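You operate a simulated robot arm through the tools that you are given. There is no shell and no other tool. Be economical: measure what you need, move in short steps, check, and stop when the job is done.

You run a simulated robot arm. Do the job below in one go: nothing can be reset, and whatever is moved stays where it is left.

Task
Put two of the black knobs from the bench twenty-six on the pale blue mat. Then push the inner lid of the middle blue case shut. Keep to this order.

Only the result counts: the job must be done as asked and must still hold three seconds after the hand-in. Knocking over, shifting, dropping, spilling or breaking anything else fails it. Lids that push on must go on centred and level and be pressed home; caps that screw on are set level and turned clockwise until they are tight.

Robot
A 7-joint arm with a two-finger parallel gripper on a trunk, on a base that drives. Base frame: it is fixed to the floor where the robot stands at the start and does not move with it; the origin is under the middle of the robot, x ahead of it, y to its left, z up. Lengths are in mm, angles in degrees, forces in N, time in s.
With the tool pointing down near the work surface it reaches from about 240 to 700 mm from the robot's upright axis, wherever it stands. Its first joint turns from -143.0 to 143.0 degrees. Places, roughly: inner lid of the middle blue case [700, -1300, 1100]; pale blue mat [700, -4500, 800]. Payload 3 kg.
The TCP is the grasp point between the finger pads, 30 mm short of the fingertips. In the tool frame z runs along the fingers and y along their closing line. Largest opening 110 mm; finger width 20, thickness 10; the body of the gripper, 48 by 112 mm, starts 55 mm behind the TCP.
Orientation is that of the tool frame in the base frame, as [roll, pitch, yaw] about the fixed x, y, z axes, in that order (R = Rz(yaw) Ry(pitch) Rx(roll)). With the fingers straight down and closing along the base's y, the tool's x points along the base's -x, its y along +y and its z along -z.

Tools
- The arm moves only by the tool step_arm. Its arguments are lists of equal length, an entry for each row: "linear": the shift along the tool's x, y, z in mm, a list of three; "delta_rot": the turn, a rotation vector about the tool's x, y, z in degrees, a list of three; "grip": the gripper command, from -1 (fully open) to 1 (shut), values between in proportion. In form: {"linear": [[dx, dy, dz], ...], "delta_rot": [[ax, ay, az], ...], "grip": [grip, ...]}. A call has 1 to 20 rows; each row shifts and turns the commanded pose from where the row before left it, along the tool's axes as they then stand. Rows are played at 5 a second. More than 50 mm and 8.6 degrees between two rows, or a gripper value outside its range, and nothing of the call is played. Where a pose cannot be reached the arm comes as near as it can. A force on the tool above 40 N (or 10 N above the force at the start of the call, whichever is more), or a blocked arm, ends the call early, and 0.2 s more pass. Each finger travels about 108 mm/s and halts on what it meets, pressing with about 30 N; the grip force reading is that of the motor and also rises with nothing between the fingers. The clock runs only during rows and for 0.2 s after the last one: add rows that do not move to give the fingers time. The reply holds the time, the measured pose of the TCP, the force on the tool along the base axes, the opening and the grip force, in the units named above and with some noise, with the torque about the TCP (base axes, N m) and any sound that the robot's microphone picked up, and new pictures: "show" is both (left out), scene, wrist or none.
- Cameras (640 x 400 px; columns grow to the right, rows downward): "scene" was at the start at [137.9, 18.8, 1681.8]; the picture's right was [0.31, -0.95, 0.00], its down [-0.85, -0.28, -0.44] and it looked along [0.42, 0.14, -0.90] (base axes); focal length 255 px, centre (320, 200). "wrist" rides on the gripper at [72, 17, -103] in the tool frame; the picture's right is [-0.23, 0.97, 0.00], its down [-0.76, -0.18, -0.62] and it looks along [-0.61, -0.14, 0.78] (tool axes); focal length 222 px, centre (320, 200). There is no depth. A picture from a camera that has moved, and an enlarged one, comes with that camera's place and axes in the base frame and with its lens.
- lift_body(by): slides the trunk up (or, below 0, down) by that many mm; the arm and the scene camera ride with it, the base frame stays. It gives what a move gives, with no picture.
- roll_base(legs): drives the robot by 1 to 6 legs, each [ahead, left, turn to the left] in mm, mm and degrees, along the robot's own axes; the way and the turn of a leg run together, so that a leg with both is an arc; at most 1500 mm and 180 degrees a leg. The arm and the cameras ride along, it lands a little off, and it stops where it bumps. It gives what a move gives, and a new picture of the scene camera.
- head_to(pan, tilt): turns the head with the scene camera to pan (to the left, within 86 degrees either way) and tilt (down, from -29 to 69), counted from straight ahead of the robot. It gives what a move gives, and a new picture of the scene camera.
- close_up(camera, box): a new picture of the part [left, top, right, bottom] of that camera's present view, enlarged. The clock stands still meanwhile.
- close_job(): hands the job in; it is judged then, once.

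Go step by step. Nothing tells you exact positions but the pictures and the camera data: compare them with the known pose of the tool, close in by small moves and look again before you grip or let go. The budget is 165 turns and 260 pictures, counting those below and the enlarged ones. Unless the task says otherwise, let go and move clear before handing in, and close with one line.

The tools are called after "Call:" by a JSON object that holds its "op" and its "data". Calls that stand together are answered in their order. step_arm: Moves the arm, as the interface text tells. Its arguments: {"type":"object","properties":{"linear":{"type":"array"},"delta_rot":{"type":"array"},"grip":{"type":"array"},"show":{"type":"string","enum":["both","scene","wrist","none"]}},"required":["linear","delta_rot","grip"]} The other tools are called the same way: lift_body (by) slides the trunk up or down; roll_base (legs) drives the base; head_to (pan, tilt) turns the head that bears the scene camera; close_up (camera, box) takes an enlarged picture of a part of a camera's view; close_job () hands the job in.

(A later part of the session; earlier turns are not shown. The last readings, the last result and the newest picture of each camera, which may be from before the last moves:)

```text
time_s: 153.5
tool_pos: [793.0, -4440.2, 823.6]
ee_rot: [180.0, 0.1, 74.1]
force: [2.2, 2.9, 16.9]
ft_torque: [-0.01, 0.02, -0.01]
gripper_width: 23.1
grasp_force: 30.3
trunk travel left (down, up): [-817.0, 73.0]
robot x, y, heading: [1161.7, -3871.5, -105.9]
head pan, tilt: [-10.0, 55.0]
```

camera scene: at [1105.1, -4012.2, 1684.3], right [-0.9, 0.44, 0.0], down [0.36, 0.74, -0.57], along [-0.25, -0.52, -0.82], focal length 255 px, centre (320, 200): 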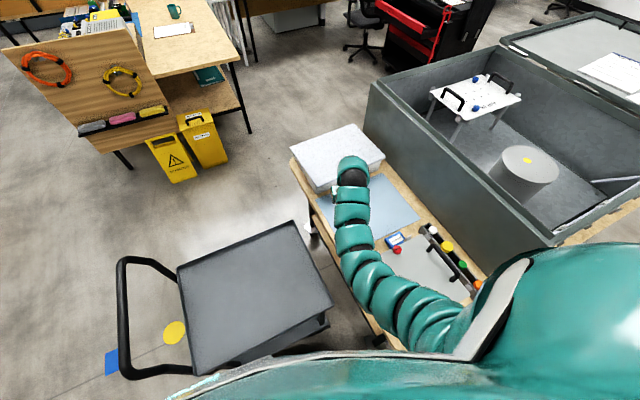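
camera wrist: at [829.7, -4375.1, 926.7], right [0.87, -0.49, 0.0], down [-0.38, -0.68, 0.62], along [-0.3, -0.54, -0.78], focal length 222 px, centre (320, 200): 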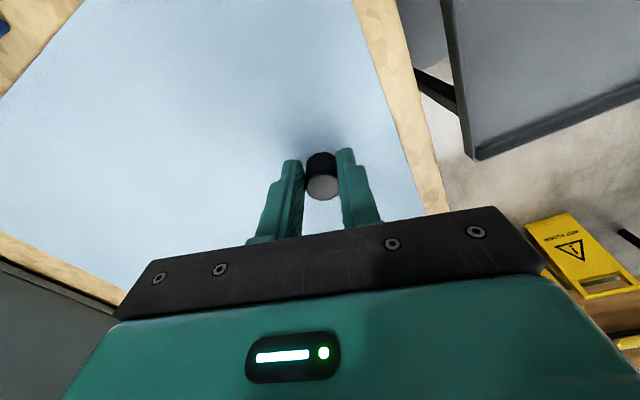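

Contact at TCP 823.5 (17 N). I ease up a little, open the fingers slowly and rise.

Call:
{"op": "step_arm", "data": {"linear": [[0, 0, -1.5], [0, 0, 0], [0, 0, 0], [0, 0, 0], [0, 0, -20], [0, 0, -30], [0, 0, -30]], "delta_rot": [[0, 0, 0], [0, 0, 0], [0, 0, 0], [0, 0, 0], [0, 0, 0], [0, 0, 0], [0, 0, 0]], "grip": [0.7, 0.4, 0.2, 0.0, 0.0, 0.0, 0.0], "show": "wrist"}}

```text
time_s: 155.1
tool_pos: [794.0, -4439.8, 903.8]
ee_rot: [180.0, -0.1, 74.1]
force: [-0.1, 0.0, -0.5]
ft_torque: [0.02, 0.0, 0.04]
gripper_width: 55.0
grasp_force: 0.0
trunk travel left (down, up): [-817.0, 73.0]
robot x, y, heading: [1160.6, -3867.0, -105.9]
head pan, tilt: [-10.0, 55.0]
camera wrist: at [830.5, -4375.8, 1006.2], right [0.87, -0.49, 0.0], down [-0.38, -0.68, 0.62], along [-0.3, -0.54, -0.78], focal length 222 px, centre (320, 200)
```

wrist: 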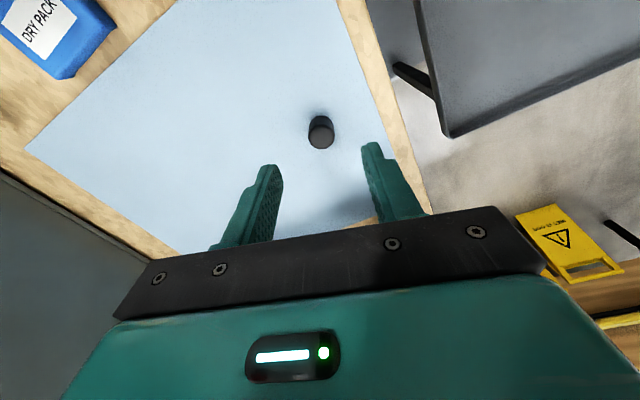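

Knob one stands on the mat. I retract over the trolley the way I came and drive back for the next.

Call:
{"op": "step_arm", "data": {"linear": [[0, 0, -30], [0, 0, -27], [11.5, 40, 0], [11.5, 40, 0], [11.5, 40, 0], [11.5, 40, 0], [11.5, 40, 0], [11.5, 40, 0], [11.5, 40, 0], [8, 28, 0]], "delta_rot": [[0, 0, 0], [0, 0, 0], [0, 0, 0], [0, 0, 0], [0, 0, 0], [0, 0, 0], [0, 0, 0], [0, 0, 0], [0, 0, 0], [0, 0, 0]], "grip": [0, 0, 0, 0, 0, 0, 0, 0, 0, 0], "show": "none"}}

Call:
{"op": "roll_base", "data": {"legs": [[-475, -200, 0], [0, 0, 63]]}}

```text
time_s: 157.3
tool_pos: [1116.4, -4439.7, 959.5]
ee_rot: [180.0, -0.1, 74.1]
force: [-0.2, 1.2, -0.2]
ft_torque: [0.0, -0.02, -0.01]
gripper_width: 55.0
grasp_force: 0.1
trunk travel left (down, up): [-817.0, 73.0]
robot x, y, heading: [1160.3, -3868.7, -106.0]
head pan, tilt: [-10.0, 55.0]
```

```text
time_s: 163.0
tool_pos: [1587.4, -3659.8, 959.5]
ee_rot: [-180.0, -0.1, 136.9]
force: [0.1, -0.3, 0.0]
ft_torque: [-0.03, 0.0, -0.01]
gripper_width: 55.1
grasp_force: 0.0
trunk travel left (down, up): [-817.0, 73.0]
robot x, y, heading: [1101.9, -3359.5, -43.2]
head pan, tilt: [-10.0, 55.0]
camera scene: at [1202.1, -3471.5, 1684.3], right [-0.8, -0.6, 0.0], down [-0.49, 0.66, -0.57], along [0.34, -0.46, -0.82], focal length 255 px, centre (320, 200)
```

scene: 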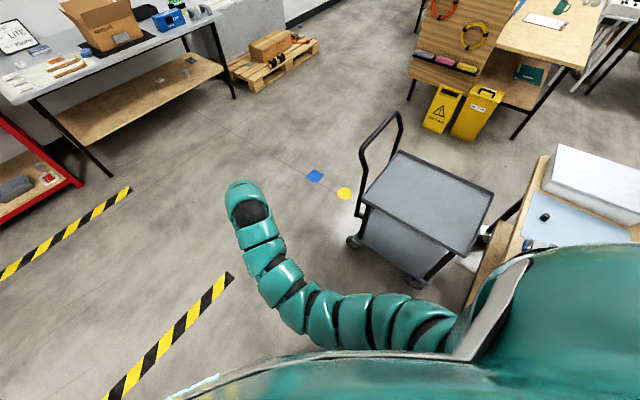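

The knob is seen on the mat. I drive the lane back to the case bench.

Call:
{"op": "close_up", "data": {"camera": "scene", "box": [0, 10, 160, 110]}}

Call:
{"op": "roll_base", "data": {"legs": [[-573, -524, 0], [-573, -524, 0], [0, 0, 43.2], [0, 1450, 0], [0, 1450, 0], [0, 440, 0]]}}

```text
4.00 times, centred on (80, 60) of scene
camera zoom: at [1202.1, -3471.5, 1684.3], right [-0.8, -0.6, 0.0], down [-0.49, 0.66, -0.57], along [0.34, -0.46, -0.82], focal length 1020 px, centre (1280, 760)
```

zoom: 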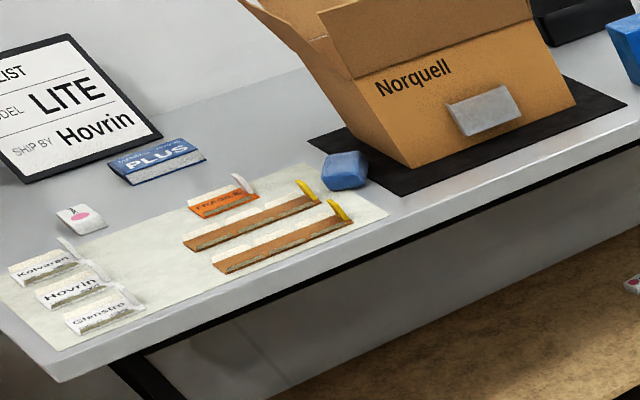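

```text
time_s: 188.9
tool_pos: [203.6, 149.0, 959.3]
ee_rot: [-179.9, -0.1, 179.5]
force: [0.0, 0.2, -0.2]
ft_torque: [-0.04, -0.02, -0.04]
gripper_width: 54.9
grasp_force: 0.0
trunk travel left (down, up): [-817.0, 73.0]
robot x, y, heading: [-356.9, 41.0, -0.6]
head pan, tilt: [-10.0, 55.0]
camera scene: at [-207.1, 27.7, 1684.3], right [-0.18, -0.98, 0.0], down [-0.81, 0.15, -0.57], along [0.56, -0.11, -0.82], focal length 255 px, centre (320, 200)
```

scene: 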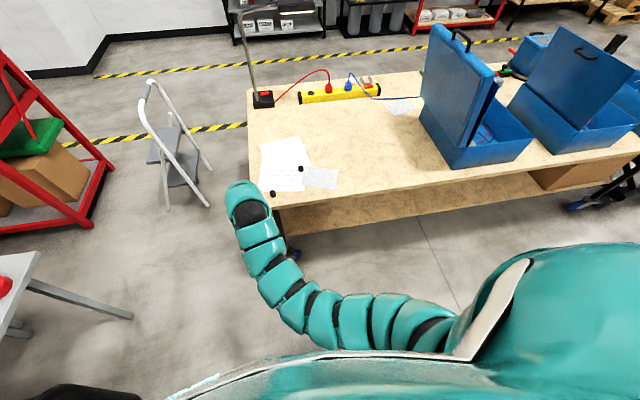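

I line the tool up over the second knob at about (479,108).

Call:
{"op": "roll_base", "data": {"legs": [[277, -38, 0.6]]}}

Call:
{"op": "step_arm", "data": {"linear": [[0, 0, 30], [0, 0, 30]], "delta_rot": [[0, 0, 0], [0, 0, 0]], "grip": [-0.3, -0.3], "show": "wrist"}}

```text
time_s: 190.9
tool_pos: [481.4, 112.6, 959.0]
ee_rot: [-180.0, -0.1, 180.0]
force: [-0.4, 0.4, -0.1]
ft_torque: [-0.01, 0.03, -0.02]
gripper_width: 55.0
grasp_force: 0.1
trunk travel left (down, up): [-817.0, 73.0]
robot x, y, heading: [-77.8, -0.1, -0.1]
head pan, tilt: [-10.0, 55.0]
camera scene: at [72.1, -12.4, 1684.2], right [-0.18, -0.98, 0.0], down [-0.81, 0.14, -0.57], along [0.56, -0.1, -0.82], focal length 255 px, centre (320, 200)
```

scene: 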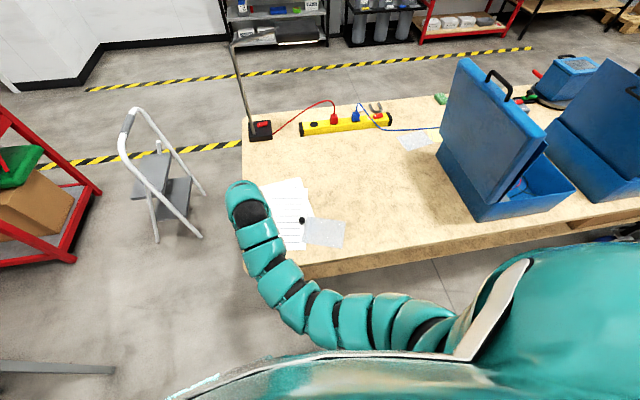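

```text
time_s: 191.5
tool_pos: [481.3, 114.8, 898.4]
ee_rot: [-180.0, 0.0, 180.0]
force: [0.2, -0.2, -0.5]
ft_torque: [-0.01, -0.01, 0.0]
gripper_width: 71.3
grasp_force: 0.1
trunk travel left (down, up): [-817.0, 73.0]
robot x, y, heading: [-79.0, -0.6, -0.1]
head pan, tilt: [-10.0, 55.0]
camera wrist: at [408.9, 130.7, 1002.8], right [0.23, 0.97, 0.0], down [0.76, -0.18, 0.62], along [0.61, -0.14, -0.78], focal length 222 px, centre (320, 200)
```

wrist: 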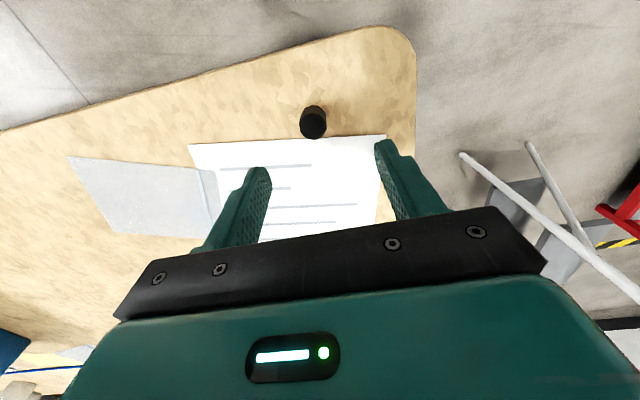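

Knob two is at (478,108). I correct by a few mm and lower.

Call:
{"op": "step_arm", "data": {"linear": [[3, -6, 25], [0, 0, 25], [0, 0, 20]], "delta_rot": [[0, 0, 0], [0, 0, 0], [0, 0, 0]], "grip": [-0.3, -0.3, -0.3], "show": "wrist"}}

```text
time_s: 192.3
tool_pos: [479.8, 107.0, 829.0]
ee_rot: [179.9, -0.1, 179.9]
force: [-0.3, -0.1, 0.5]
ft_torque: [-0.02, 0.04, -0.02]
gripper_width: 71.5
grasp_force: 0.1
trunk travel left (down, up): [-817.0, 73.0]
robot x, y, heading: [-80.3, 2.5, -0.2]
head pan, tilt: [-10.0, 55.0]
camera wrist: at [406.8, 124.5, 931.8], right [0.23, 0.97, 0.0], down [0.76, -0.18, 0.62], along [0.6, -0.14, -0.78], focal length 222 px, centre (320, 200)
```

wrist: 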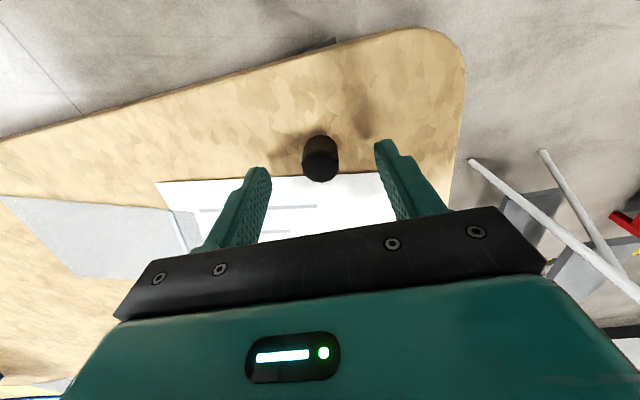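

Centred between the pads. I go down the last 9 mm and close.

Call:
{"op": "step_arm", "data": {"linear": [[0, 1, 9], [0, 0, 0], [0, 0, 0], [0, 0, 0], [0, 0, 0], [0, 0, 0]], "delta_rot": [[0, 0, 0], [0, 0, 0], [0, 0, 0], [0, 0, 0], [0, 0, 0], [0, 0, 0]], "grip": [-0.3, -0.3, 0.2, 0.7, 0.7, 0.7], "show": "wrist"}}

Call:
{"op": "step_arm", "data": {"linear": [[0, 0, -20], [-10, 0, -40], [-15, 0, -40], [-15, 0, -40]], "delta_rot": [[0, 0, 0], [0, 0, 0], [0, 0, 0], [0, 0, 0]], "grip": [0.7, 0.7, 0.7, 0.7], "show": "wrist"}}

```text
time_s: 193.7
tool_pos: [479.7, 108.7, 820.1]
ee_rot: [180.0, -0.1, -180.0]
force: [0.2, -0.9, 1.1]
ft_torque: [0.01, 0.0, 0.01]
gripper_width: 22.9
grasp_force: 30.1
trunk travel left (down, up): [-817.0, 73.0]
robot x, y, heading: [-78.0, 0.1, 0.0]
head pan, tilt: [-10.0, 55.0]
camera wrist: at [406.2, 125.6, 923.0], right [0.23, 0.97, 0.0], down [0.76, -0.18, 0.62], along [0.61, -0.14, -0.78], focal length 222 px, centre (320, 200)
```

wrist: 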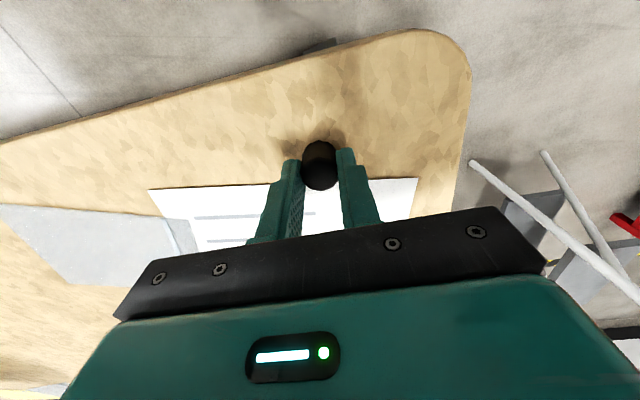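

```text
time_s: 194.7
tool_pos: [518.6, 107.5, 960.1]
ee_rot: [-179.9, -0.3, -179.9]
force: [0.2, 0.0, -0.7]
ft_torque: [0.0, 0.0, 0.01]
gripper_width: 22.6
grasp_force: 29.7
trunk travel left (down, up): [-817.0, 73.0]
robot x, y, heading: [-77.7, 0.6, -0.1]
head pan, tilt: [-10.0, 55.0]
camera wrist: at [446.3, 124.2, 1062.9], right [0.23, 0.97, 0.0], down [0.76, -0.18, 0.62], along [0.6, -0.14, -0.78], focal length 222 px, centre (320, 200)
```

wrist: 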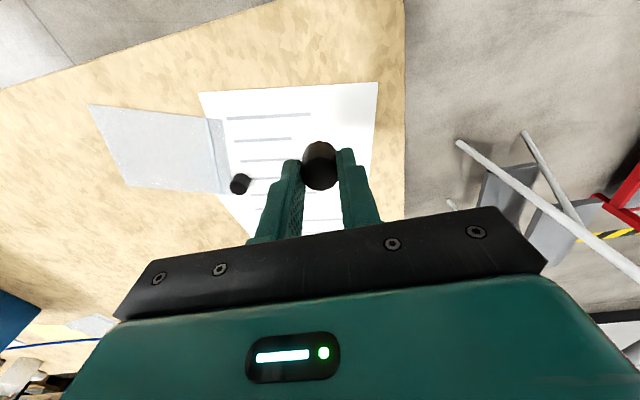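

Held. I drive the same lane to the mat.

Call:
{"op": "roll_base", "data": {"legs": [[-370, 0, 0], [0, -1450, 0], [0, -1450, 0], [0, -440, 0], [0, 0, -42]]}}

```text
time_s: 215.0
tool_pos: [71.8, -3671.3, 960.6]
ee_rot: [-180.0, -0.1, 138.6]
force: [0.0, -0.6, -0.4]
ft_torque: [0.01, 0.0, -0.03]
gripper_width: 22.7
grasp_force: 30.6
trunk travel left (down, up): [-817.0, 73.0]
robot x, y, heading: [-447.9, -3353.9, -41.5]
head pan, tilt: [-10.0, 55.0]
camera scene: at [-342.2, -3464.5, 1684.3], right [-0.78, -0.62, 0.0], down [-0.51, 0.64, -0.57], along [0.36, -0.45, -0.82], focal length 255 px, centre (320, 200)
```

scene: 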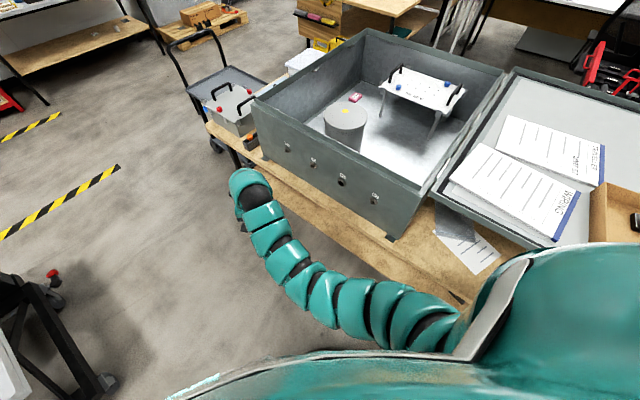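

I go on to the bench's left corner.

Call:
{"op": "roll_base", "data": {"legs": [[604, 531, 0], [604, 531, 0], [0, 0, -64.5], [279, 80, 0]]}}

```text
time_s: 227.6
tool_pos: [1114.1, -4249.6, 959.7]
ee_rot: [180.0, -0.3, 75.7]
force: [0.1, -1.3, 0.6]
ft_torque: [0.0, 0.0, 0.01]
gripper_width: 22.7
grasp_force: 29.9
trunk travel left (down, up): [-817.0, 73.0]
robot x, y, heading: [1159.8, -3641.7, -104.6]
head pan, tilt: [-10.0, 55.0]
camera scene: at [1107.9, -3787.8, 1684.2], right [-0.91, 0.41, 0.0], down [0.34, 0.75, -0.57], along [-0.24, -0.52, -0.82], focal length 255 px, centre (320, 200)
```

scene: 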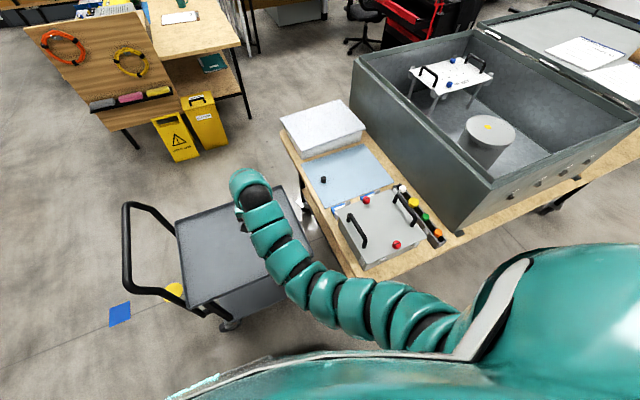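

Knob one still stands on the mat. I move in and bring the tool to (800,−4370).

Call:
{"op": "roll_base", "data": {"legs": [[220, 59, 0]]}}

Call:
{"op": "step_arm", "data": {"linear": [[3.3, -41.6, 0], [3.3, -41.6, 0], [3.3, -41.6, 0], [3.3, -41.6, 0], [3.3, -41.6, 0], [3.3, -41.6, 0], [3.3, -41.6, 0]], "delta_rot": [[0, 0, 0], [0, 0, 0], [0, 0, 0], [0, 0, 0], [0, 0, 0], [0, 0, 0], [0, 0, 0]], "grip": [0.7, 0.7, 0.7, 0.7, 0.7, 0.7, 0.7]}}

```text
time_s: 229.3
tool_pos: [1117.9, -4478.5, 959.3]
ee_rot: [-180.0, -0.2, 75.9]
force: [0.7, -0.5, -0.7]
ft_torque: [0.03, -0.04, 0.02]
gripper_width: 22.9
grasp_force: 29.6
trunk travel left (down, up): [-817.0, 73.0]
robot x, y, heading: [1162.6, -3873.2, -104.1]
head pan, tilt: [-10.0, 55.0]
camera scene: at [1110.4, -4017.6, 1684.1], right [-0.91, 0.41, 0.0], down [0.34, 0.75, -0.57], along [-0.24, -0.52, -0.82], focal length 255 px, centre (320, 200)
```

scene: 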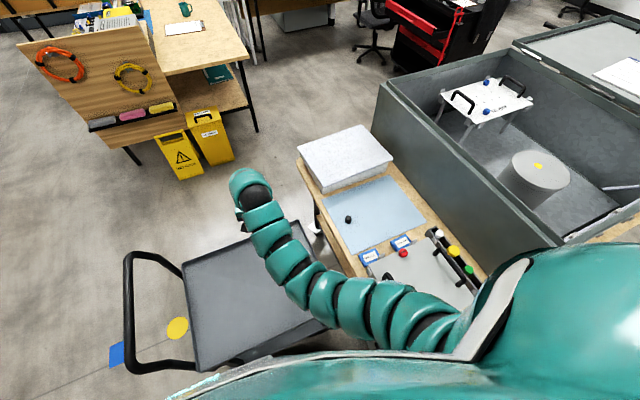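

```text
time_s: 230.9
tool_pos: [837.7, -4386.1, 959.1]
ee_rot: [-179.9, -0.1, 76.0]
force: [0.6, 1.1, 0.0]
ft_torque: [0.03, -0.04, 0.0]
gripper_width: 22.5
grasp_force: 29.2
trunk travel left (down, up): [-817.0, 73.0]
robot x, y, heading: [1160.7, -3870.7, -104.3]
head pan, tilt: [-10.0, 55.0]
camera scene: at [1109.2, -4015.8, 1684.3], right [-0.91, 0.41, 0.0], down [0.34, 0.75, -0.57], along [-0.23, -0.52, -0.82], focal length 255 px, centre (320, 200)
camera wrist: at [872.5, -4319.1, 1061.6], right [0.89, -0.46, 0.0], down [-0.36, -0.7, 0.62], along [-0.28, -0.55, -0.78], focal length 222 px, centre (320, 200)
```

scene: 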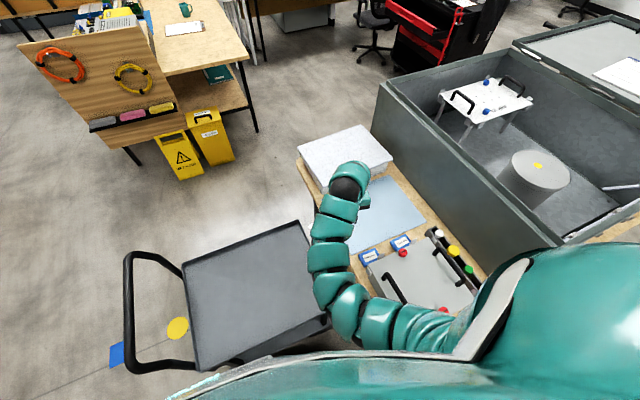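
wrist: 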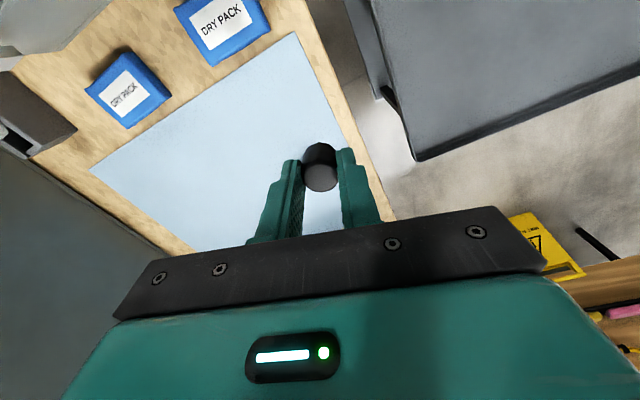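

I step the remaining 44 mm and start down.

Call:
{"op": "step_arm", "data": {"linear": [[0, -44, 0], [0, 0, 30], [0, 0, 30], [0, 0, 30], [0, 0, 30]], "delta_rot": [[0, 0, 0], [0, 0, 0], [0, 0, 0], [0, 0, 0], [0, 0, 0]], "grip": [0.7, 0.7, 0.7, 0.7, 0.7]}}

```text
time_s: 232.2
tool_pos: [799.4, -4372.7, 838.0]
ee_rot: [180.0, -0.1, 76.0]
force: [-0.6, 0.6, -0.5]
ft_torque: [0.02, 0.01, 0.04]
gripper_width: 22.5
grasp_force: 29.6
trunk travel left (down, up): [-817.0, 73.0]
robot x, y, heading: [1161.4, -3871.7, -104.4]
head pan, tilt: [-10.0, 55.0]
camera scene: at [1109.4, -4016.2, 1684.2], right [-0.91, 0.41, 0.0], down [0.34, 0.75, -0.57], along [-0.24, -0.52, -0.82], focal length 255 px, centre (320, 200)
camera wrist: at [832.4, -4307.3, 941.0], right [0.89, -0.46, 0.0], down [-0.36, -0.7, 0.62], along [-0.28, -0.55, -0.78], focal length 222 px, centre (320, 200)
```

scene: 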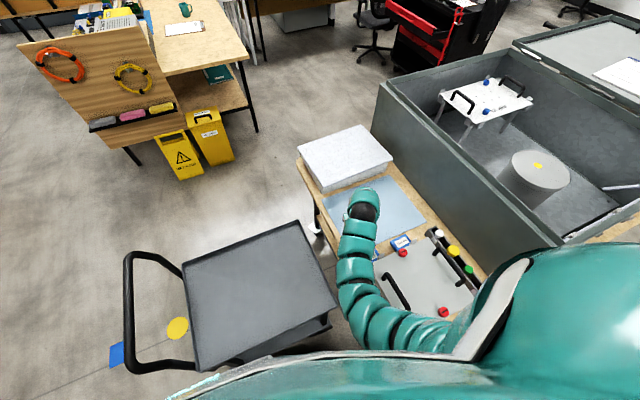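
wrist: 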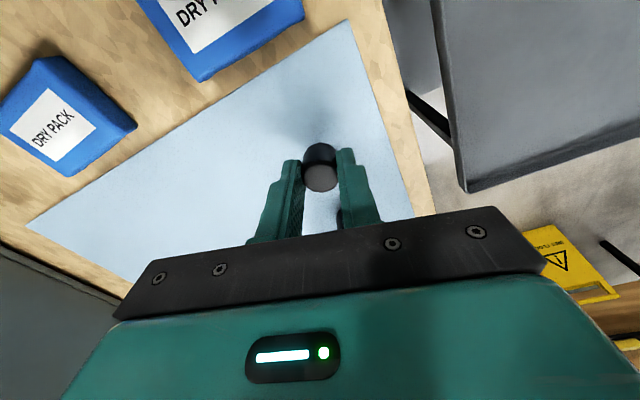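

Knob one is beyond the fingers, well clear. I lower to contact.

Call:
{"op": "step_arm", "data": {"linear": [[0, 0, 8], [0, 0, 5], [0, 0, 2]], "delta_rot": [[0, 0, 0], [0, 0, 0], [0, 0, 0]], "grip": [0.7, 0.7, 0.7], "show": "none"}}

Call:
{"op": "step_arm", "data": {"linear": [[0, 0, 1.5]], "delta_rot": [[0, 0, 0]], "grip": [0.7], "show": "none"}}

```text
time_s: 232.9
tool_pos: [798.2, -4373.5, 824.2]
ee_rot: [179.9, -0.1, 75.9]
force: [-0.4, 0.6, -0.9]
ft_torque: [-0.02, 0.0, -0.01]
gripper_width: 22.7
grasp_force: 29.9
trunk travel left (down, up): [-817.0, 73.0]
robot x, y, heading: [1162.2, -3869.7, -104.2]
head pan, tilt: [-10.0, 55.0]
```

```text
time_s: 233.3
tool_pos: [799.3, -4372.8, 823.1]
ee_rot: [-180.0, 0.1, 75.9]
force: [-0.5, 0.3, 7.0]
ft_torque: [0.05, 0.04, 0.02]
gripper_width: 22.9
grasp_force: 29.6
trunk travel left (down, up): [-817.0, 73.0]
robot x, y, heading: [1161.7, -3871.6, -104.2]
head pan, tilt: [-10.0, 55.0]
```

Contact at 7 N. I open slowly and rise.

Call:
{"op": "step_arm", "data": {"linear": [[0, 0, 0], [0, 0, 0], [0, 0, 0], [0, 0, 0], [0, 0, -25], [0, 0, -40], [0, 0, -40], [0, 0, -35]], "delta_rot": [[0, 0, 0], [0, 0, 0], [0, 0, 0], [0, 0, 0], [0, 0, 0], [0, 0, 0], [0, 0, 0], [0, 0, 0]], "grip": [0.4, 0.2, 0.0, 0.0, 0.0, 0.0, 0.0, 0.0], "show": "wrist"}}

```text
time_s: 235.2
tool_pos: [799.2, -4373.5, 963.5]
ee_rot: [-179.9, -0.1, 75.9]
force: [0.1, 0.2, 0.2]
ft_torque: [0.0, 0.0, 0.01]
gripper_width: 55.1
grasp_force: 0.0
trunk travel left (down, up): [-817.0, 73.0]
robot x, y, heading: [1162.2, -3870.5, -104.3]
head pan, tilt: [-10.0, 55.0]
camera wrist: at [833.0, -4307.9, 1066.5], right [0.89, -0.46, 0.0], down [-0.36, -0.7, 0.62], along [-0.28, -0.55, -0.78], focal length 222 px, centre (320, 200)
```

wrist: 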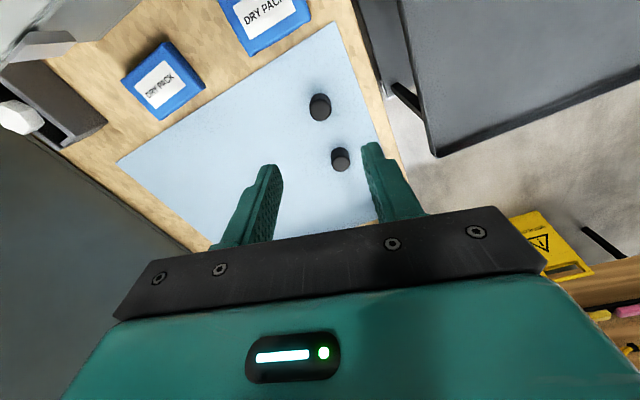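

Both knobs stand on the mat. I retract and drive back to the middle case.

Call:
{"op": "step_arm", "data": {"linear": [[0, 40, 0], [0, 40, 0], [0, 40, 0], [0, 40, 0], [0, 40, 0], [0, 40, 0], [0, 40, 0], [0, 40, 0]], "delta_rot": [[0, 0, 0], [0, 0, 0], [0, 0, 0], [0, 0, 0], [0, 0, 0], [0, 0, 0], [0, 0, 0], [0, 0, 0]], "grip": [0, 0, 0, 0, 0, 0, 0, 0], "show": "none"}}

Call:
{"op": "roll_base", "data": {"legs": [[-475, -190, 0], [0, 0, 62]]}}

```text
time_s: 236.9
tool_pos: [1109.9, -4452.5, 962.9]
ee_rot: [-180.0, -0.2, 75.9]
force: [-0.4, 0.4, 0.1]
ft_torque: [0.03, 0.01, 0.01]
gripper_width: 55.0
grasp_force: 0.0
trunk travel left (down, up): [-817.0, 73.0]
robot x, y, heading: [1163.4, -3871.9, -104.5]
head pan, tilt: [-10.0, 55.0]
```

```text
time_s: 242.7
tool_pos: [1583.1, -3692.7, 961.8]
ee_rot: [180.0, -0.1, 137.4]
force: [0.7, 1.0, 0.2]
ft_torque: [-0.01, 0.01, 0.0]
gripper_width: 54.7
grasp_force: 0.1
trunk travel left (down, up): [-817.0, 73.0]
robot x, y, heading: [1095.6, -3373.9, -42.6]
head pan, tilt: [-10.0, 55.0]
camera scene: at [1199.5, -3482.1, 1684.3], right [-0.8, -0.6, 0.0], down [-0.5, 0.65, -0.57], along [0.35, -0.46, -0.82], focal length 255 px, centre (320, 200)
```

scene: 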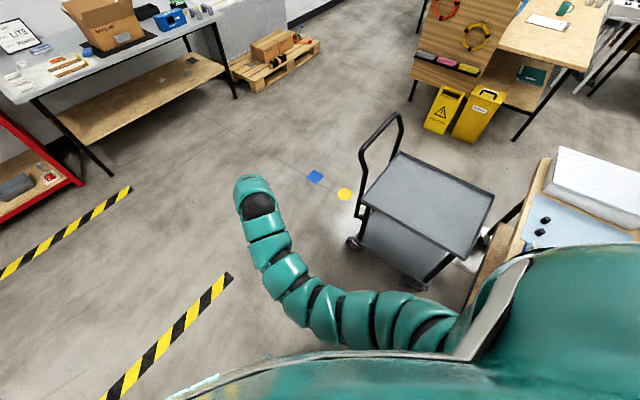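

Both knobs are seen on the mat. Next I drive to the front of the middle case, stopping short at x≈−450 to study its inner lid.

Call:
{"op": "roll_base", "data": {"legs": [[-576, -517, 0], [-576, -517, 0], [0, 0, 42.6], [0, 1400, 0], [0, 750, 0]]}}

Call:
{"op": "head_to", "data": {"pan": 0, "tilt": 30}}

Call:
{"op": "close_up", "data": {"camera": "scene", "box": [220, 110, 460, 260]}}

```text
time_s: 262.6
tool_pos: [172.3, -1150.4, 961.5]
ee_rot: [-180.0, -0.1, 179.6]
force: [0.1, -0.4, -0.4]
ft_torque: [0.0, -0.02, 0.0]
gripper_width: 54.9
grasp_force: 0.1
trunk travel left (down, up): [-817.0, 73.0]
robot x, y, heading: [-401.5, -1237.0, -0.7]
head pan, tilt: [-10.0, 55.0]
camera scene: at [-253.6, -1251.4, 1684.3], right [-0.18, -0.98, 0.0], down [-0.81, 0.15, -0.57], along [0.56, -0.11, -0.82], focal length 255 px, centre (320, 200)
```

scene: 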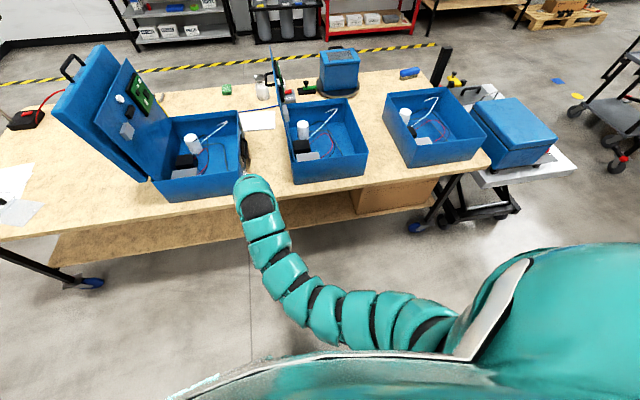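

```text
time_s: 263.4
tool_pos: [173.3, -1151.8, 962.0]
ee_rot: [180.0, 0.0, 179.6]
force: [0.7, 0.6, 0.1]
ft_torque: [0.01, -0.02, -0.02]
gripper_width: 54.9
grasp_force: 0.0
trunk travel left (down, up): [-817.0, 73.0]
robot x, y, heading: [-400.7, -1236.4, -0.5]
head pan, tilt: [0.0, 30.0]
camera scene: at [-234.1, -1239.6, 1720.2], right [-0.01, -1.0, 0.0], down [-0.5, 0.01, -0.87], along [0.87, -0.01, -0.5], focal length 255 px, centre (320, 200)
```

scene: 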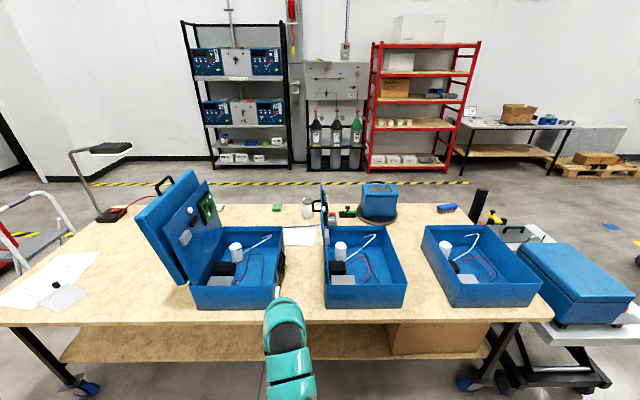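

```text
2.67 times, centred on (340, 185) of scene
camera zoom: at [-234.1, -1239.6, 1720.2], right [-0.01, -1.0, 0.0], down [-0.5, 0.01, -0.87], along [0.87, -0.01, -0.5], focal length 680 px, centre (267, 240)
```

zoom: 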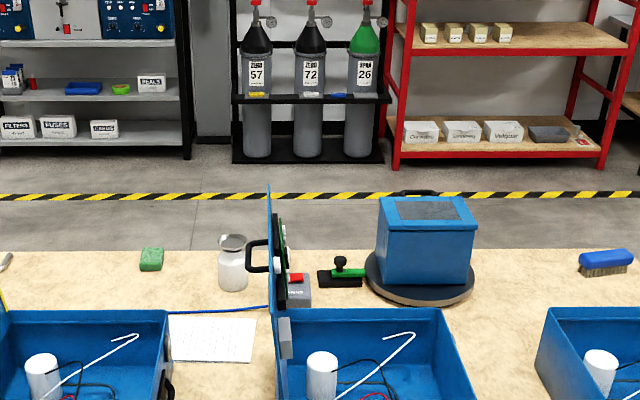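

The middle case's inner lid stands upright at y≈−1260, hinged on the case's left side at z≈920, with a handle on its back. I raise the trunk and drive in so that the gripper enters the gap behind it.

Call:
{"op": "lift_body", "data": {"by": 72}}

Call:
{"op": "roll_base", "data": {"legs": [[250, 15, 0.5]]}}

Call:
{"op": "head_to", "data": {"pan": 0, "tilt": 45}}

```text
time_s: 264.5
tool_pos: [172.0, -1149.3, 1034.1]
ee_rot: [-180.0, -0.1, 179.7]
force: [1.3, -1.2, 0.7]
ft_torque: [-0.01, 0.04, 0.01]
gripper_width: 54.5
grasp_force: 0.1
trunk travel left (down, up): [-889.0, 1.0]
robot x, y, heading: [-404.4, -1237.7, -0.6]
head pan, tilt: [0.0, 30.0]
```

```text
time_s: 266.4
tool_pos: [420.6, -1132.2, 1033.7]
ee_rot: [-179.9, -0.3, 179.9]
force: [-0.4, 0.2, 0.4]
ft_torque: [0.03, 0.01, 0.02]
gripper_width: 54.9
grasp_force: 0.1
trunk travel left (down, up): [-889.0, 1.0]
robot x, y, heading: [-151.0, -1223.5, -0.1]
head pan, tilt: [0.0, 30.0]
camera scene: at [16.3, -1224.5, 1792.2], right [0.0, -1.0, 0.0], down [-0.5, 0.0, -0.87], along [0.87, 0.0, -0.5], focal length 255 px, centre (320, 200)
```

scene: 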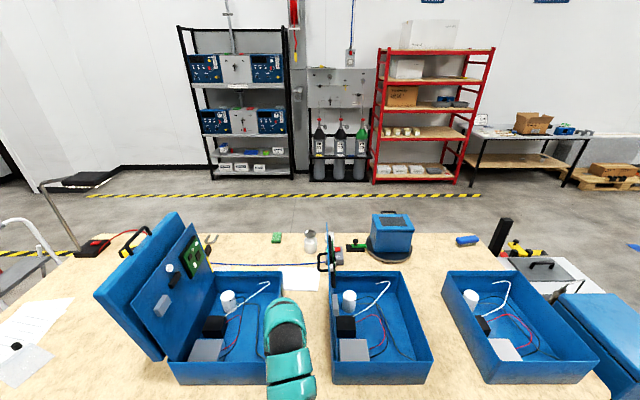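

```text
time_s: 267.1
tool_pos: [420.0, -1132.3, 1035.0]
ee_rot: [-180.0, -0.1, -179.9]
force: [-0.2, -1.2, -0.3]
ft_torque: [0.02, 0.02, 0.02]
gripper_width: 55.1
grasp_force: 0.1
trunk travel left (down, up): [-889.0, 1.0]
robot x, y, heading: [-151.3, -1225.8, -0.1]
head pan, tilt: [0.0, 45.0]
camera scene: at [5.5, -1224.6, 1769.8], right [0.0, -1.0, 0.0], down [-0.71, 0.0, -0.71], along [0.71, 0.0, -0.71], focal length 255 px, centre (320, 200)
```

scene: 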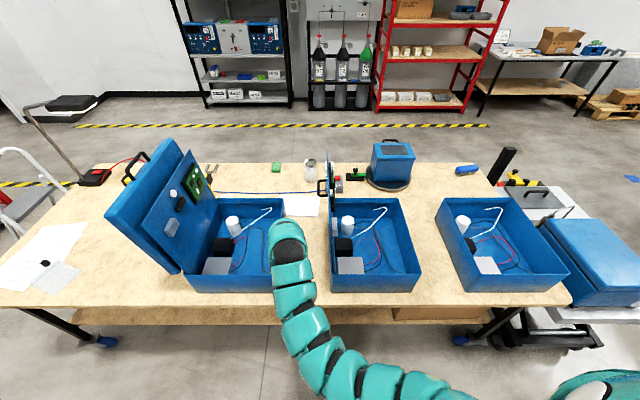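

The gap is open for the hand. I drive on 135 mm, then look with the wrist camera.

Call:
{"op": "roll_base", "data": {"legs": [[135, 0, 0]]}}

Call:
{"op": "step_arm", "data": {"linear": [[0, 0, 0]], "delta_rot": [[0, 0, 0]], "grip": [0], "show": "wrist"}}

```text
time_s: 268.4
tool_pos: [554.7, -1132.5, 1033.4]
ee_rot: [179.9, -0.2, -179.8]
force: [0.4, 0.4, -0.3]
ft_torque: [0.0, 0.02, -0.01]
gripper_width: 55.0
grasp_force: 0.1
trunk travel left (down, up): [-889.0, 1.0]
robot x, y, heading: [-22.8, -1222.2, -0.1]
head pan, tilt: [0.0, 45.0]
camera scene: at [140.8, -1224.6, 1769.5], right [0.0, -1.0, 0.0], down [-0.71, 0.0, -0.71], along [0.71, 0.0, -0.71], focal length 255 px, centre (320, 200)
```

scene: 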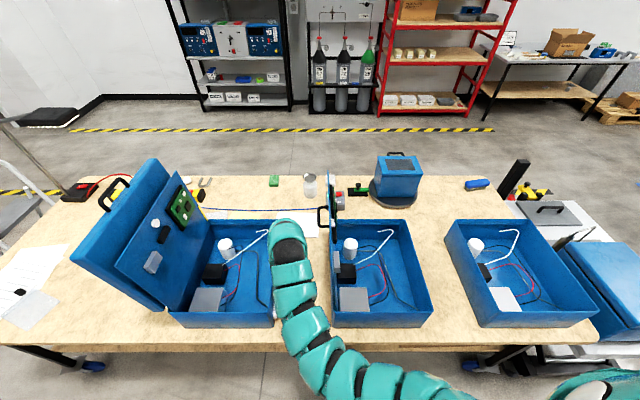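

```text
time_s: 268.8
tool_pos: [554.3, -1132.6, 1034.4]
ee_rot: [180.0, -0.1, -179.9]
force: [0.7, -0.1, -0.1]
ft_torque: [-0.02, 0.02, -0.01]
gripper_width: 55.1
grasp_force: 0.1
trunk travel left (down, up): [-889.0, 1.0]
robot x, y, heading: [-20.0, -1223.3, -0.1]
head pan, tilt: [0.0, 45.0]
camera wrist: at [480.9, -1115.6, 1136.8], right [0.23, 0.97, 0.0], down [0.76, -0.18, 0.62], along [0.61, -0.14, -0.78], focal length 222 px, centre (320, 200)
```

wrist: 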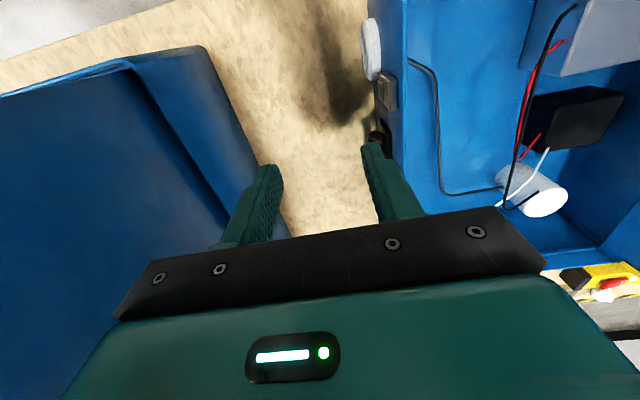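

The hinge line shows at y≈−1275, z≈920, and the hand is behind the lid. I close the fingers and move toward the lid in small steps.

Call:
{"op": "step_arm", "data": {"linear": [[0, 0, 0], [0, 0, 0], [0, -20, 0], [0, -20, 0], [0, -15, 0]], "delta_rot": [[0, 0, 0], [0, 0, 0], [0, 0, 0], [0, 0, 0], [0, 0, 0]], "grip": [1, 1, 1, 1, 1]}}

```text
time_s: 270.0
tool_pos: [553.8, -1188.6, 1033.1]
ee_rot: [180.0, 0.0, -180.0]
force: [-1.2, -0.2, 0.2]
ft_torque: [-0.02, 0.01, 0.0]
gripper_width: 0.0
grasp_force: 29.7
trunk travel left (down, up): [-889.0, 1.0]
robot x, y, heading: [-22.1, -1223.6, 0.2]
head pan, tilt: [0.0, 45.0]
camera scene: at [138.7, -1225.0, 1769.7], right [0.0, -1.0, 0.0], down [-0.71, 0.0, -0.71], along [0.71, 0.0, -0.71], focal length 255 px, centre (320, 200)
camera wrist: at [480.8, -1172.2, 1136.1], right [0.23, 0.97, 0.0], down [0.76, -0.18, 0.62], along [0.61, -0.14, -0.78], focal length 222 px, centre (320, 200)
```

scene: 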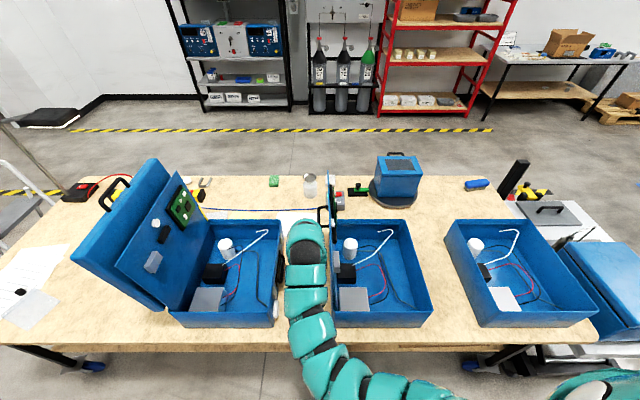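
wrist: 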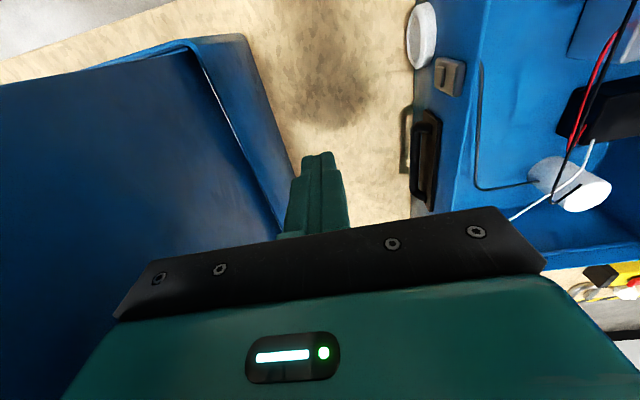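

No contact yet. I keep pushing in 10 mm steps.

Call:
{"op": "step_arm", "data": {"linear": [[0, -10, 0], [0, -10, 0], [0, -10, 0], [0, -10, 0], [0, -10, 0], [0, -10, 0]], "delta_rot": [[0, 0, 0], [0, 0, 0], [0, 0, 0], [0, 0, 0], [0, 0, 0], [0, 0, 0]], "grip": [1, 1, 1, 1, 1, 1]}}

```text
time_s: 271.4
tool_pos: [554.5, -1246.3, 1033.7]
ee_rot: [-180.0, -0.1, -179.9]
force: [-0.2, 0.8, 0.4]
ft_torque: [0.01, 0.03, 0.0]
gripper_width: 0.1
grasp_force: 30.1
trunk travel left (down, up): [-889.0, 1.0]
robot x, y, heading: [-22.0, -1223.7, 0.0]
head pan, tilt: [0.0, 45.0]
camera scene: at [138.8, -1224.9, 1769.7], right [0.0, -1.0, 0.0], down [-0.71, 0.0, -0.71], along [0.71, 0.0, -0.71], focal length 255 px, centre (320, 200)
camera wrist: at [481.3, -1230.2, 1136.6], right [0.23, 0.97, 0.0], down [0.76, -0.18, 0.62], along [0.61, -0.14, -0.78], focal length 222 px, centre (320, 200)
```

scene: 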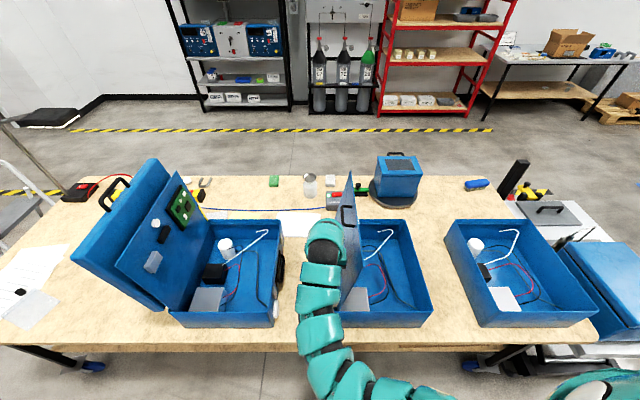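
wrist: 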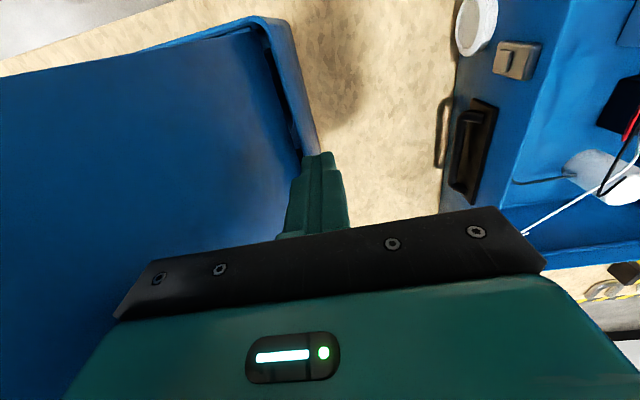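

The lid is swinging toward closing with almost no force. I continue pushing sideways.

Call:
{"op": "step_arm", "data": {"linear": [[0, -15, 0], [0, -15, 0], [0, -15, 0], [0, -15, 0], [0, -15, 0], [0, -15, 0], [0, -15, 0]], "delta_rot": [[0, 0, 0], [0, 0, 0], [0, 0, 0], [0, 0, 0], [0, 0, 0], [0, 0, 0], [0, 0, 0]], "grip": [1, 1, 1, 1, 1, 1, 1]}}

```text
time_s: 273.0
tool_pos: [552.6, -1353.3, 1035.0]
ee_rot: [179.9, -0.1, -179.9]
force: [0.1, -0.5, 0.9]
ft_torque: [0.01, -0.06, 0.03]
gripper_width: 0.0
grasp_force: 29.9
trunk travel left (down, up): [-889.0, 1.0]
robot x, y, heading: [-21.0, -1225.1, -0.2]
head pan, tilt: [0.0, 45.0]
camera scene: at [138.9, -1225.1, 1769.7], right [0.0, -1.0, 0.0], down [-0.71, 0.0, -0.71], along [0.71, 0.0, -0.71], focal length 255 px, centre (320, 200)
camera wrist: at [481.0, -1335.9, 1137.2], right [0.23, 0.97, 0.0], down [0.76, -0.18, 0.62], along [0.61, -0.14, -0.78], focal length 222 px, centre (320, 200)
```

scene: 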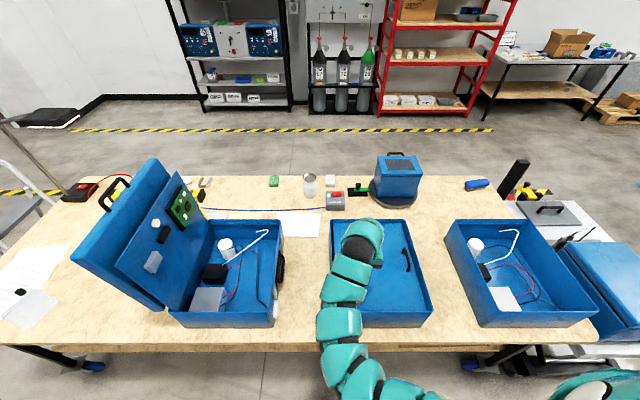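
wrist: 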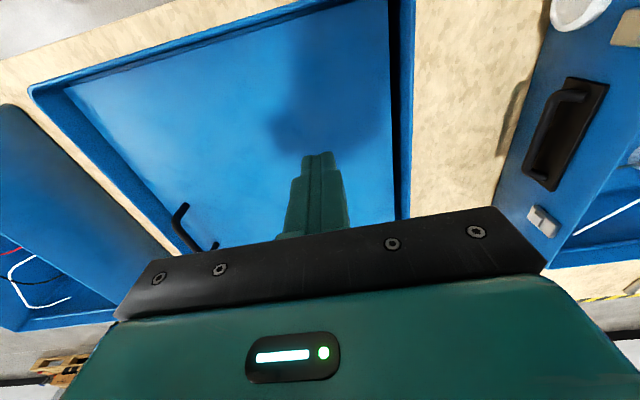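

The lid has dropped shut inside the rim. I move aside to view whether it lies level and home.

Call:
{"op": "step_arm", "data": {"linear": [[0, 40, 0], [0, 40, 0], [0, 40, 0], [0, 40, 0]], "delta_rot": [[0, 0, 0], [0, 0, 0], [0, 0, 0], [0, 0, 0]], "grip": [1, 1, 1, 1], "show": "none"}}

Call:
{"op": "close_up", "data": {"camera": "scene", "box": [300, 190, 480, 340]}}

```text
time_s: 274.0
tool_pos: [554.9, -1191.2, 1031.4]
ee_rot: [-180.0, -0.1, -179.9]
force: [0.7, -0.1, 1.3]
ft_torque: [0.0, 0.03, 0.0]
gripper_width: 0.0
grasp_force: 30.1
trunk travel left (down, up): [-889.0, 1.0]
robot x, y, heading: [-20.8, -1224.7, -0.1]
head pan, tilt: [0.0, 45.0]
```

```text
2.67 times, centred on (390, 265) of scene
camera zoom: at [139.1, -1224.0, 1769.7], right [0.0, -1.0, 0.0], down [-0.71, 0.0, -0.71], along [0.71, 0.0, -0.71], focal length 680 px, centre (133, 27)
```

zoom: 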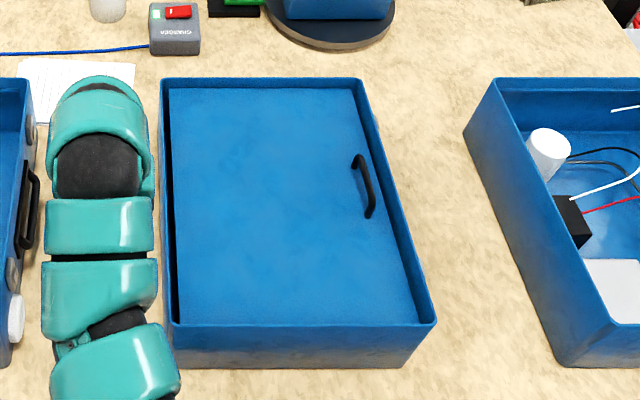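

The lid looks flat inside the rim. To make sure it is home I press gently near its free edge.

Call:
{"op": "step_arm", "data": {"linear": [[0, -40, 0], [0, -40, 0], [0, -40, 0], [0, -40, 0], [0, -40, 0], [0, -40, 0], [0, -40, 0], [0, -40, 0], [0, 0, 20], [0, 0, 20], [0, 0, 10]], "delta_rot": [[0, 0, 0], [0, 0, 0], [0, 0, 0], [0, 0, 0], [0, 0, 0], [0, 0, 0], [0, 0, 0], [0, 0, 0], [0, 0, 0], [0, 0, 0], [0, 0, 0]], "grip": [1, 1, 1, 1, 1, 1, 1, 1, 1, 1, 1]}}

```text
time_s: 276.4
tool_pos: [554.5, -1513.9, 984.4]
ee_rot: [-180.0, 0.0, -179.9]
force: [1.0, -0.2, -0.6]
ft_torque: [0.01, 0.01, 0.01]
gripper_width: 0.1
grasp_force: 29.9
trunk travel left (down, up): [-889.0, 1.0]
robot x, y, heading: [-21.7, -1222.3, 0.0]
head pan, tilt: [0.0, 45.0]
camera scene: at [138.9, -1224.3, 1769.7], right [0.0, -1.0, 0.0], down [-0.71, 0.0, -0.71], along [0.71, 0.0, -0.71], focal length 255 px, centre (320, 200)
camera wrist: at [482.5, -1496.7, 1087.1], right [0.23, 0.97, 0.0], down [0.76, -0.18, 0.62], along [0.61, -0.14, -0.78], focal length 222 px, centre (320, 200)
```

scene: 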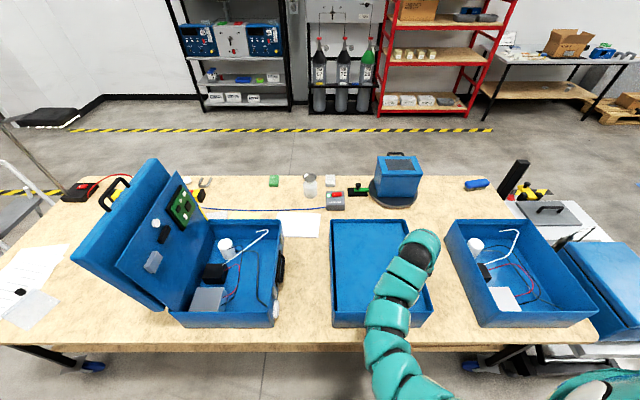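
wrist: 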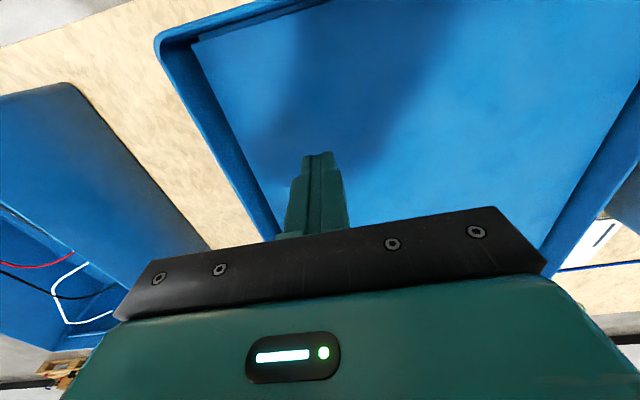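

I lower onto the lid until I feel it.

Call:
{"op": "step_arm", "data": {"linear": [[0, 0, 10], [0, 0, 10], [0, 0, 8], [0, 0, 5], [0, 0, 4], [0, 0, 4], [0, 0, 3], [0, 0, 3], [0, 0, 3]], "delta_rot": [[0, 0, 0], [0, 0, 0], [0, 0, 0], [0, 0, 0], [0, 0, 0], [0, 0, 0], [0, 0, 0], [0, 0, 0], [0, 0, 0]], "grip": [1, 1, 1, 1, 1, 1, 1, 1, 1], "show": "wrist"}}

```text
time_s: 278.4
tool_pos: [553.7, -1512.7, 940.6]
ee_rot: [-179.8, 0.5, -179.9]
force: [-10.6, 4.0, 26.8]
ft_torque: [0.19, 0.61, 0.01]
gripper_width: 0.3
grasp_force: 29.7
trunk travel left (down, up): [-889.0, 1.0]
robot x, y, heading: [-19.8, -1223.3, -0.1]
head pan, tilt: [0.0, 45.0]
stopped in row 9: the force on the tool passed its limit at 44 N (the readings are from after the stop); the commanded pose is now the measured one
camera wrist: at [480.0, -1495.1, 1042.8], right [0.23, 0.97, 0.0], down [0.76, -0.17, 0.63], along [0.61, -0.14, -0.78], focal length 222 px, centre (320, 200)
```

wrist: 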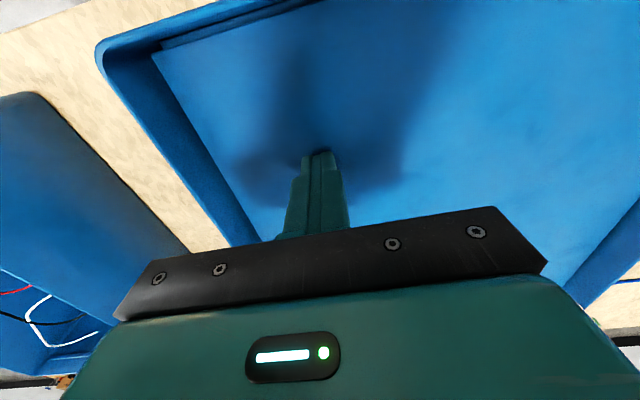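

The lid resists firmly at z≈910, so it is home. I lift clear, retract and check.

Call:
{"op": "step_arm", "data": {"linear": [[0, 0, -15], [0, 0, -30], [0, 0, -40]], "delta_rot": [[0, 0, 0], [0, 0, 0], [0, 0, 0]], "grip": [1, 1, 1], "show": "none"}}

Call:
{"op": "roll_base", "data": {"legs": [[-400, 0, 0]]}}

Call:
{"op": "close_up", "data": {"camera": "scene", "box": [200, 80, 520, 280]}}

```text
time_s: 279.2
tool_pos: [555.5, -1512.9, 1023.6]
ee_rot: [-179.7, 0.2, -179.9]
force: [-0.6, 0.4, -0.2]
ft_torque: [-0.02, 0.0, 0.02]
gripper_width: 0.1
grasp_force: 29.5
trunk travel left (down, up): [-889.0, 1.0]
robot x, y, heading: [-20.3, -1224.0, -0.1]
head pan, tilt: [0.0, 45.0]
```

```text
time_s: 281.7
tool_pos: [159.8, -1512.7, 1023.5]
ee_rot: [-179.8, 0.3, 179.9]
force: [-0.1, -0.8, -0.3]
ft_torque: [0.01, 0.03, 0.01]
gripper_width: 0.0
grasp_force: 30.0
trunk travel left (down, up): [-889.0, 1.0]
robot x, y, heading: [-417.2, -1223.4, -0.2]
head pan, tilt: [0.0, 45.0]
camera scene: at [-256.7, -1224.3, 1769.8], right [0.0, -1.0, 0.0], down [-0.71, 0.0, -0.71], along [0.71, 0.0, -0.71], focal length 255 px, centre (320, 200)
```

scene: 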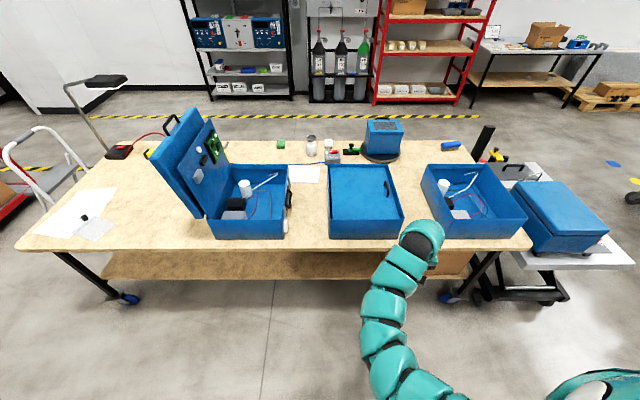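

```text
2.00 times, centred on (360, 180) of scene
camera zoom: at [-256.7, -1224.3, 1769.8], right [0.0, -1.0, 0.0], down [-0.71, 0.0, -0.71], along [0.71, 0.0, -0.71], focal length 510 px, centre (240, 240)
```

zoom: 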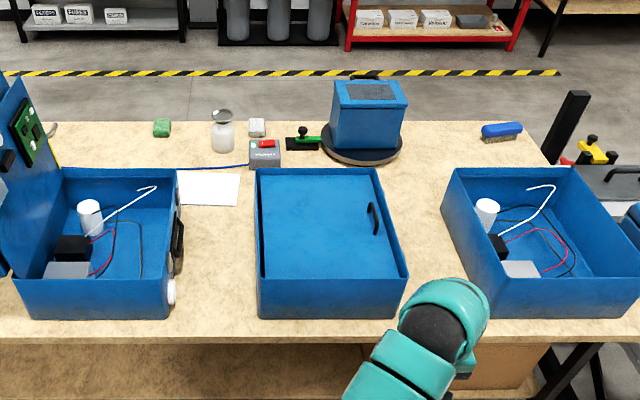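

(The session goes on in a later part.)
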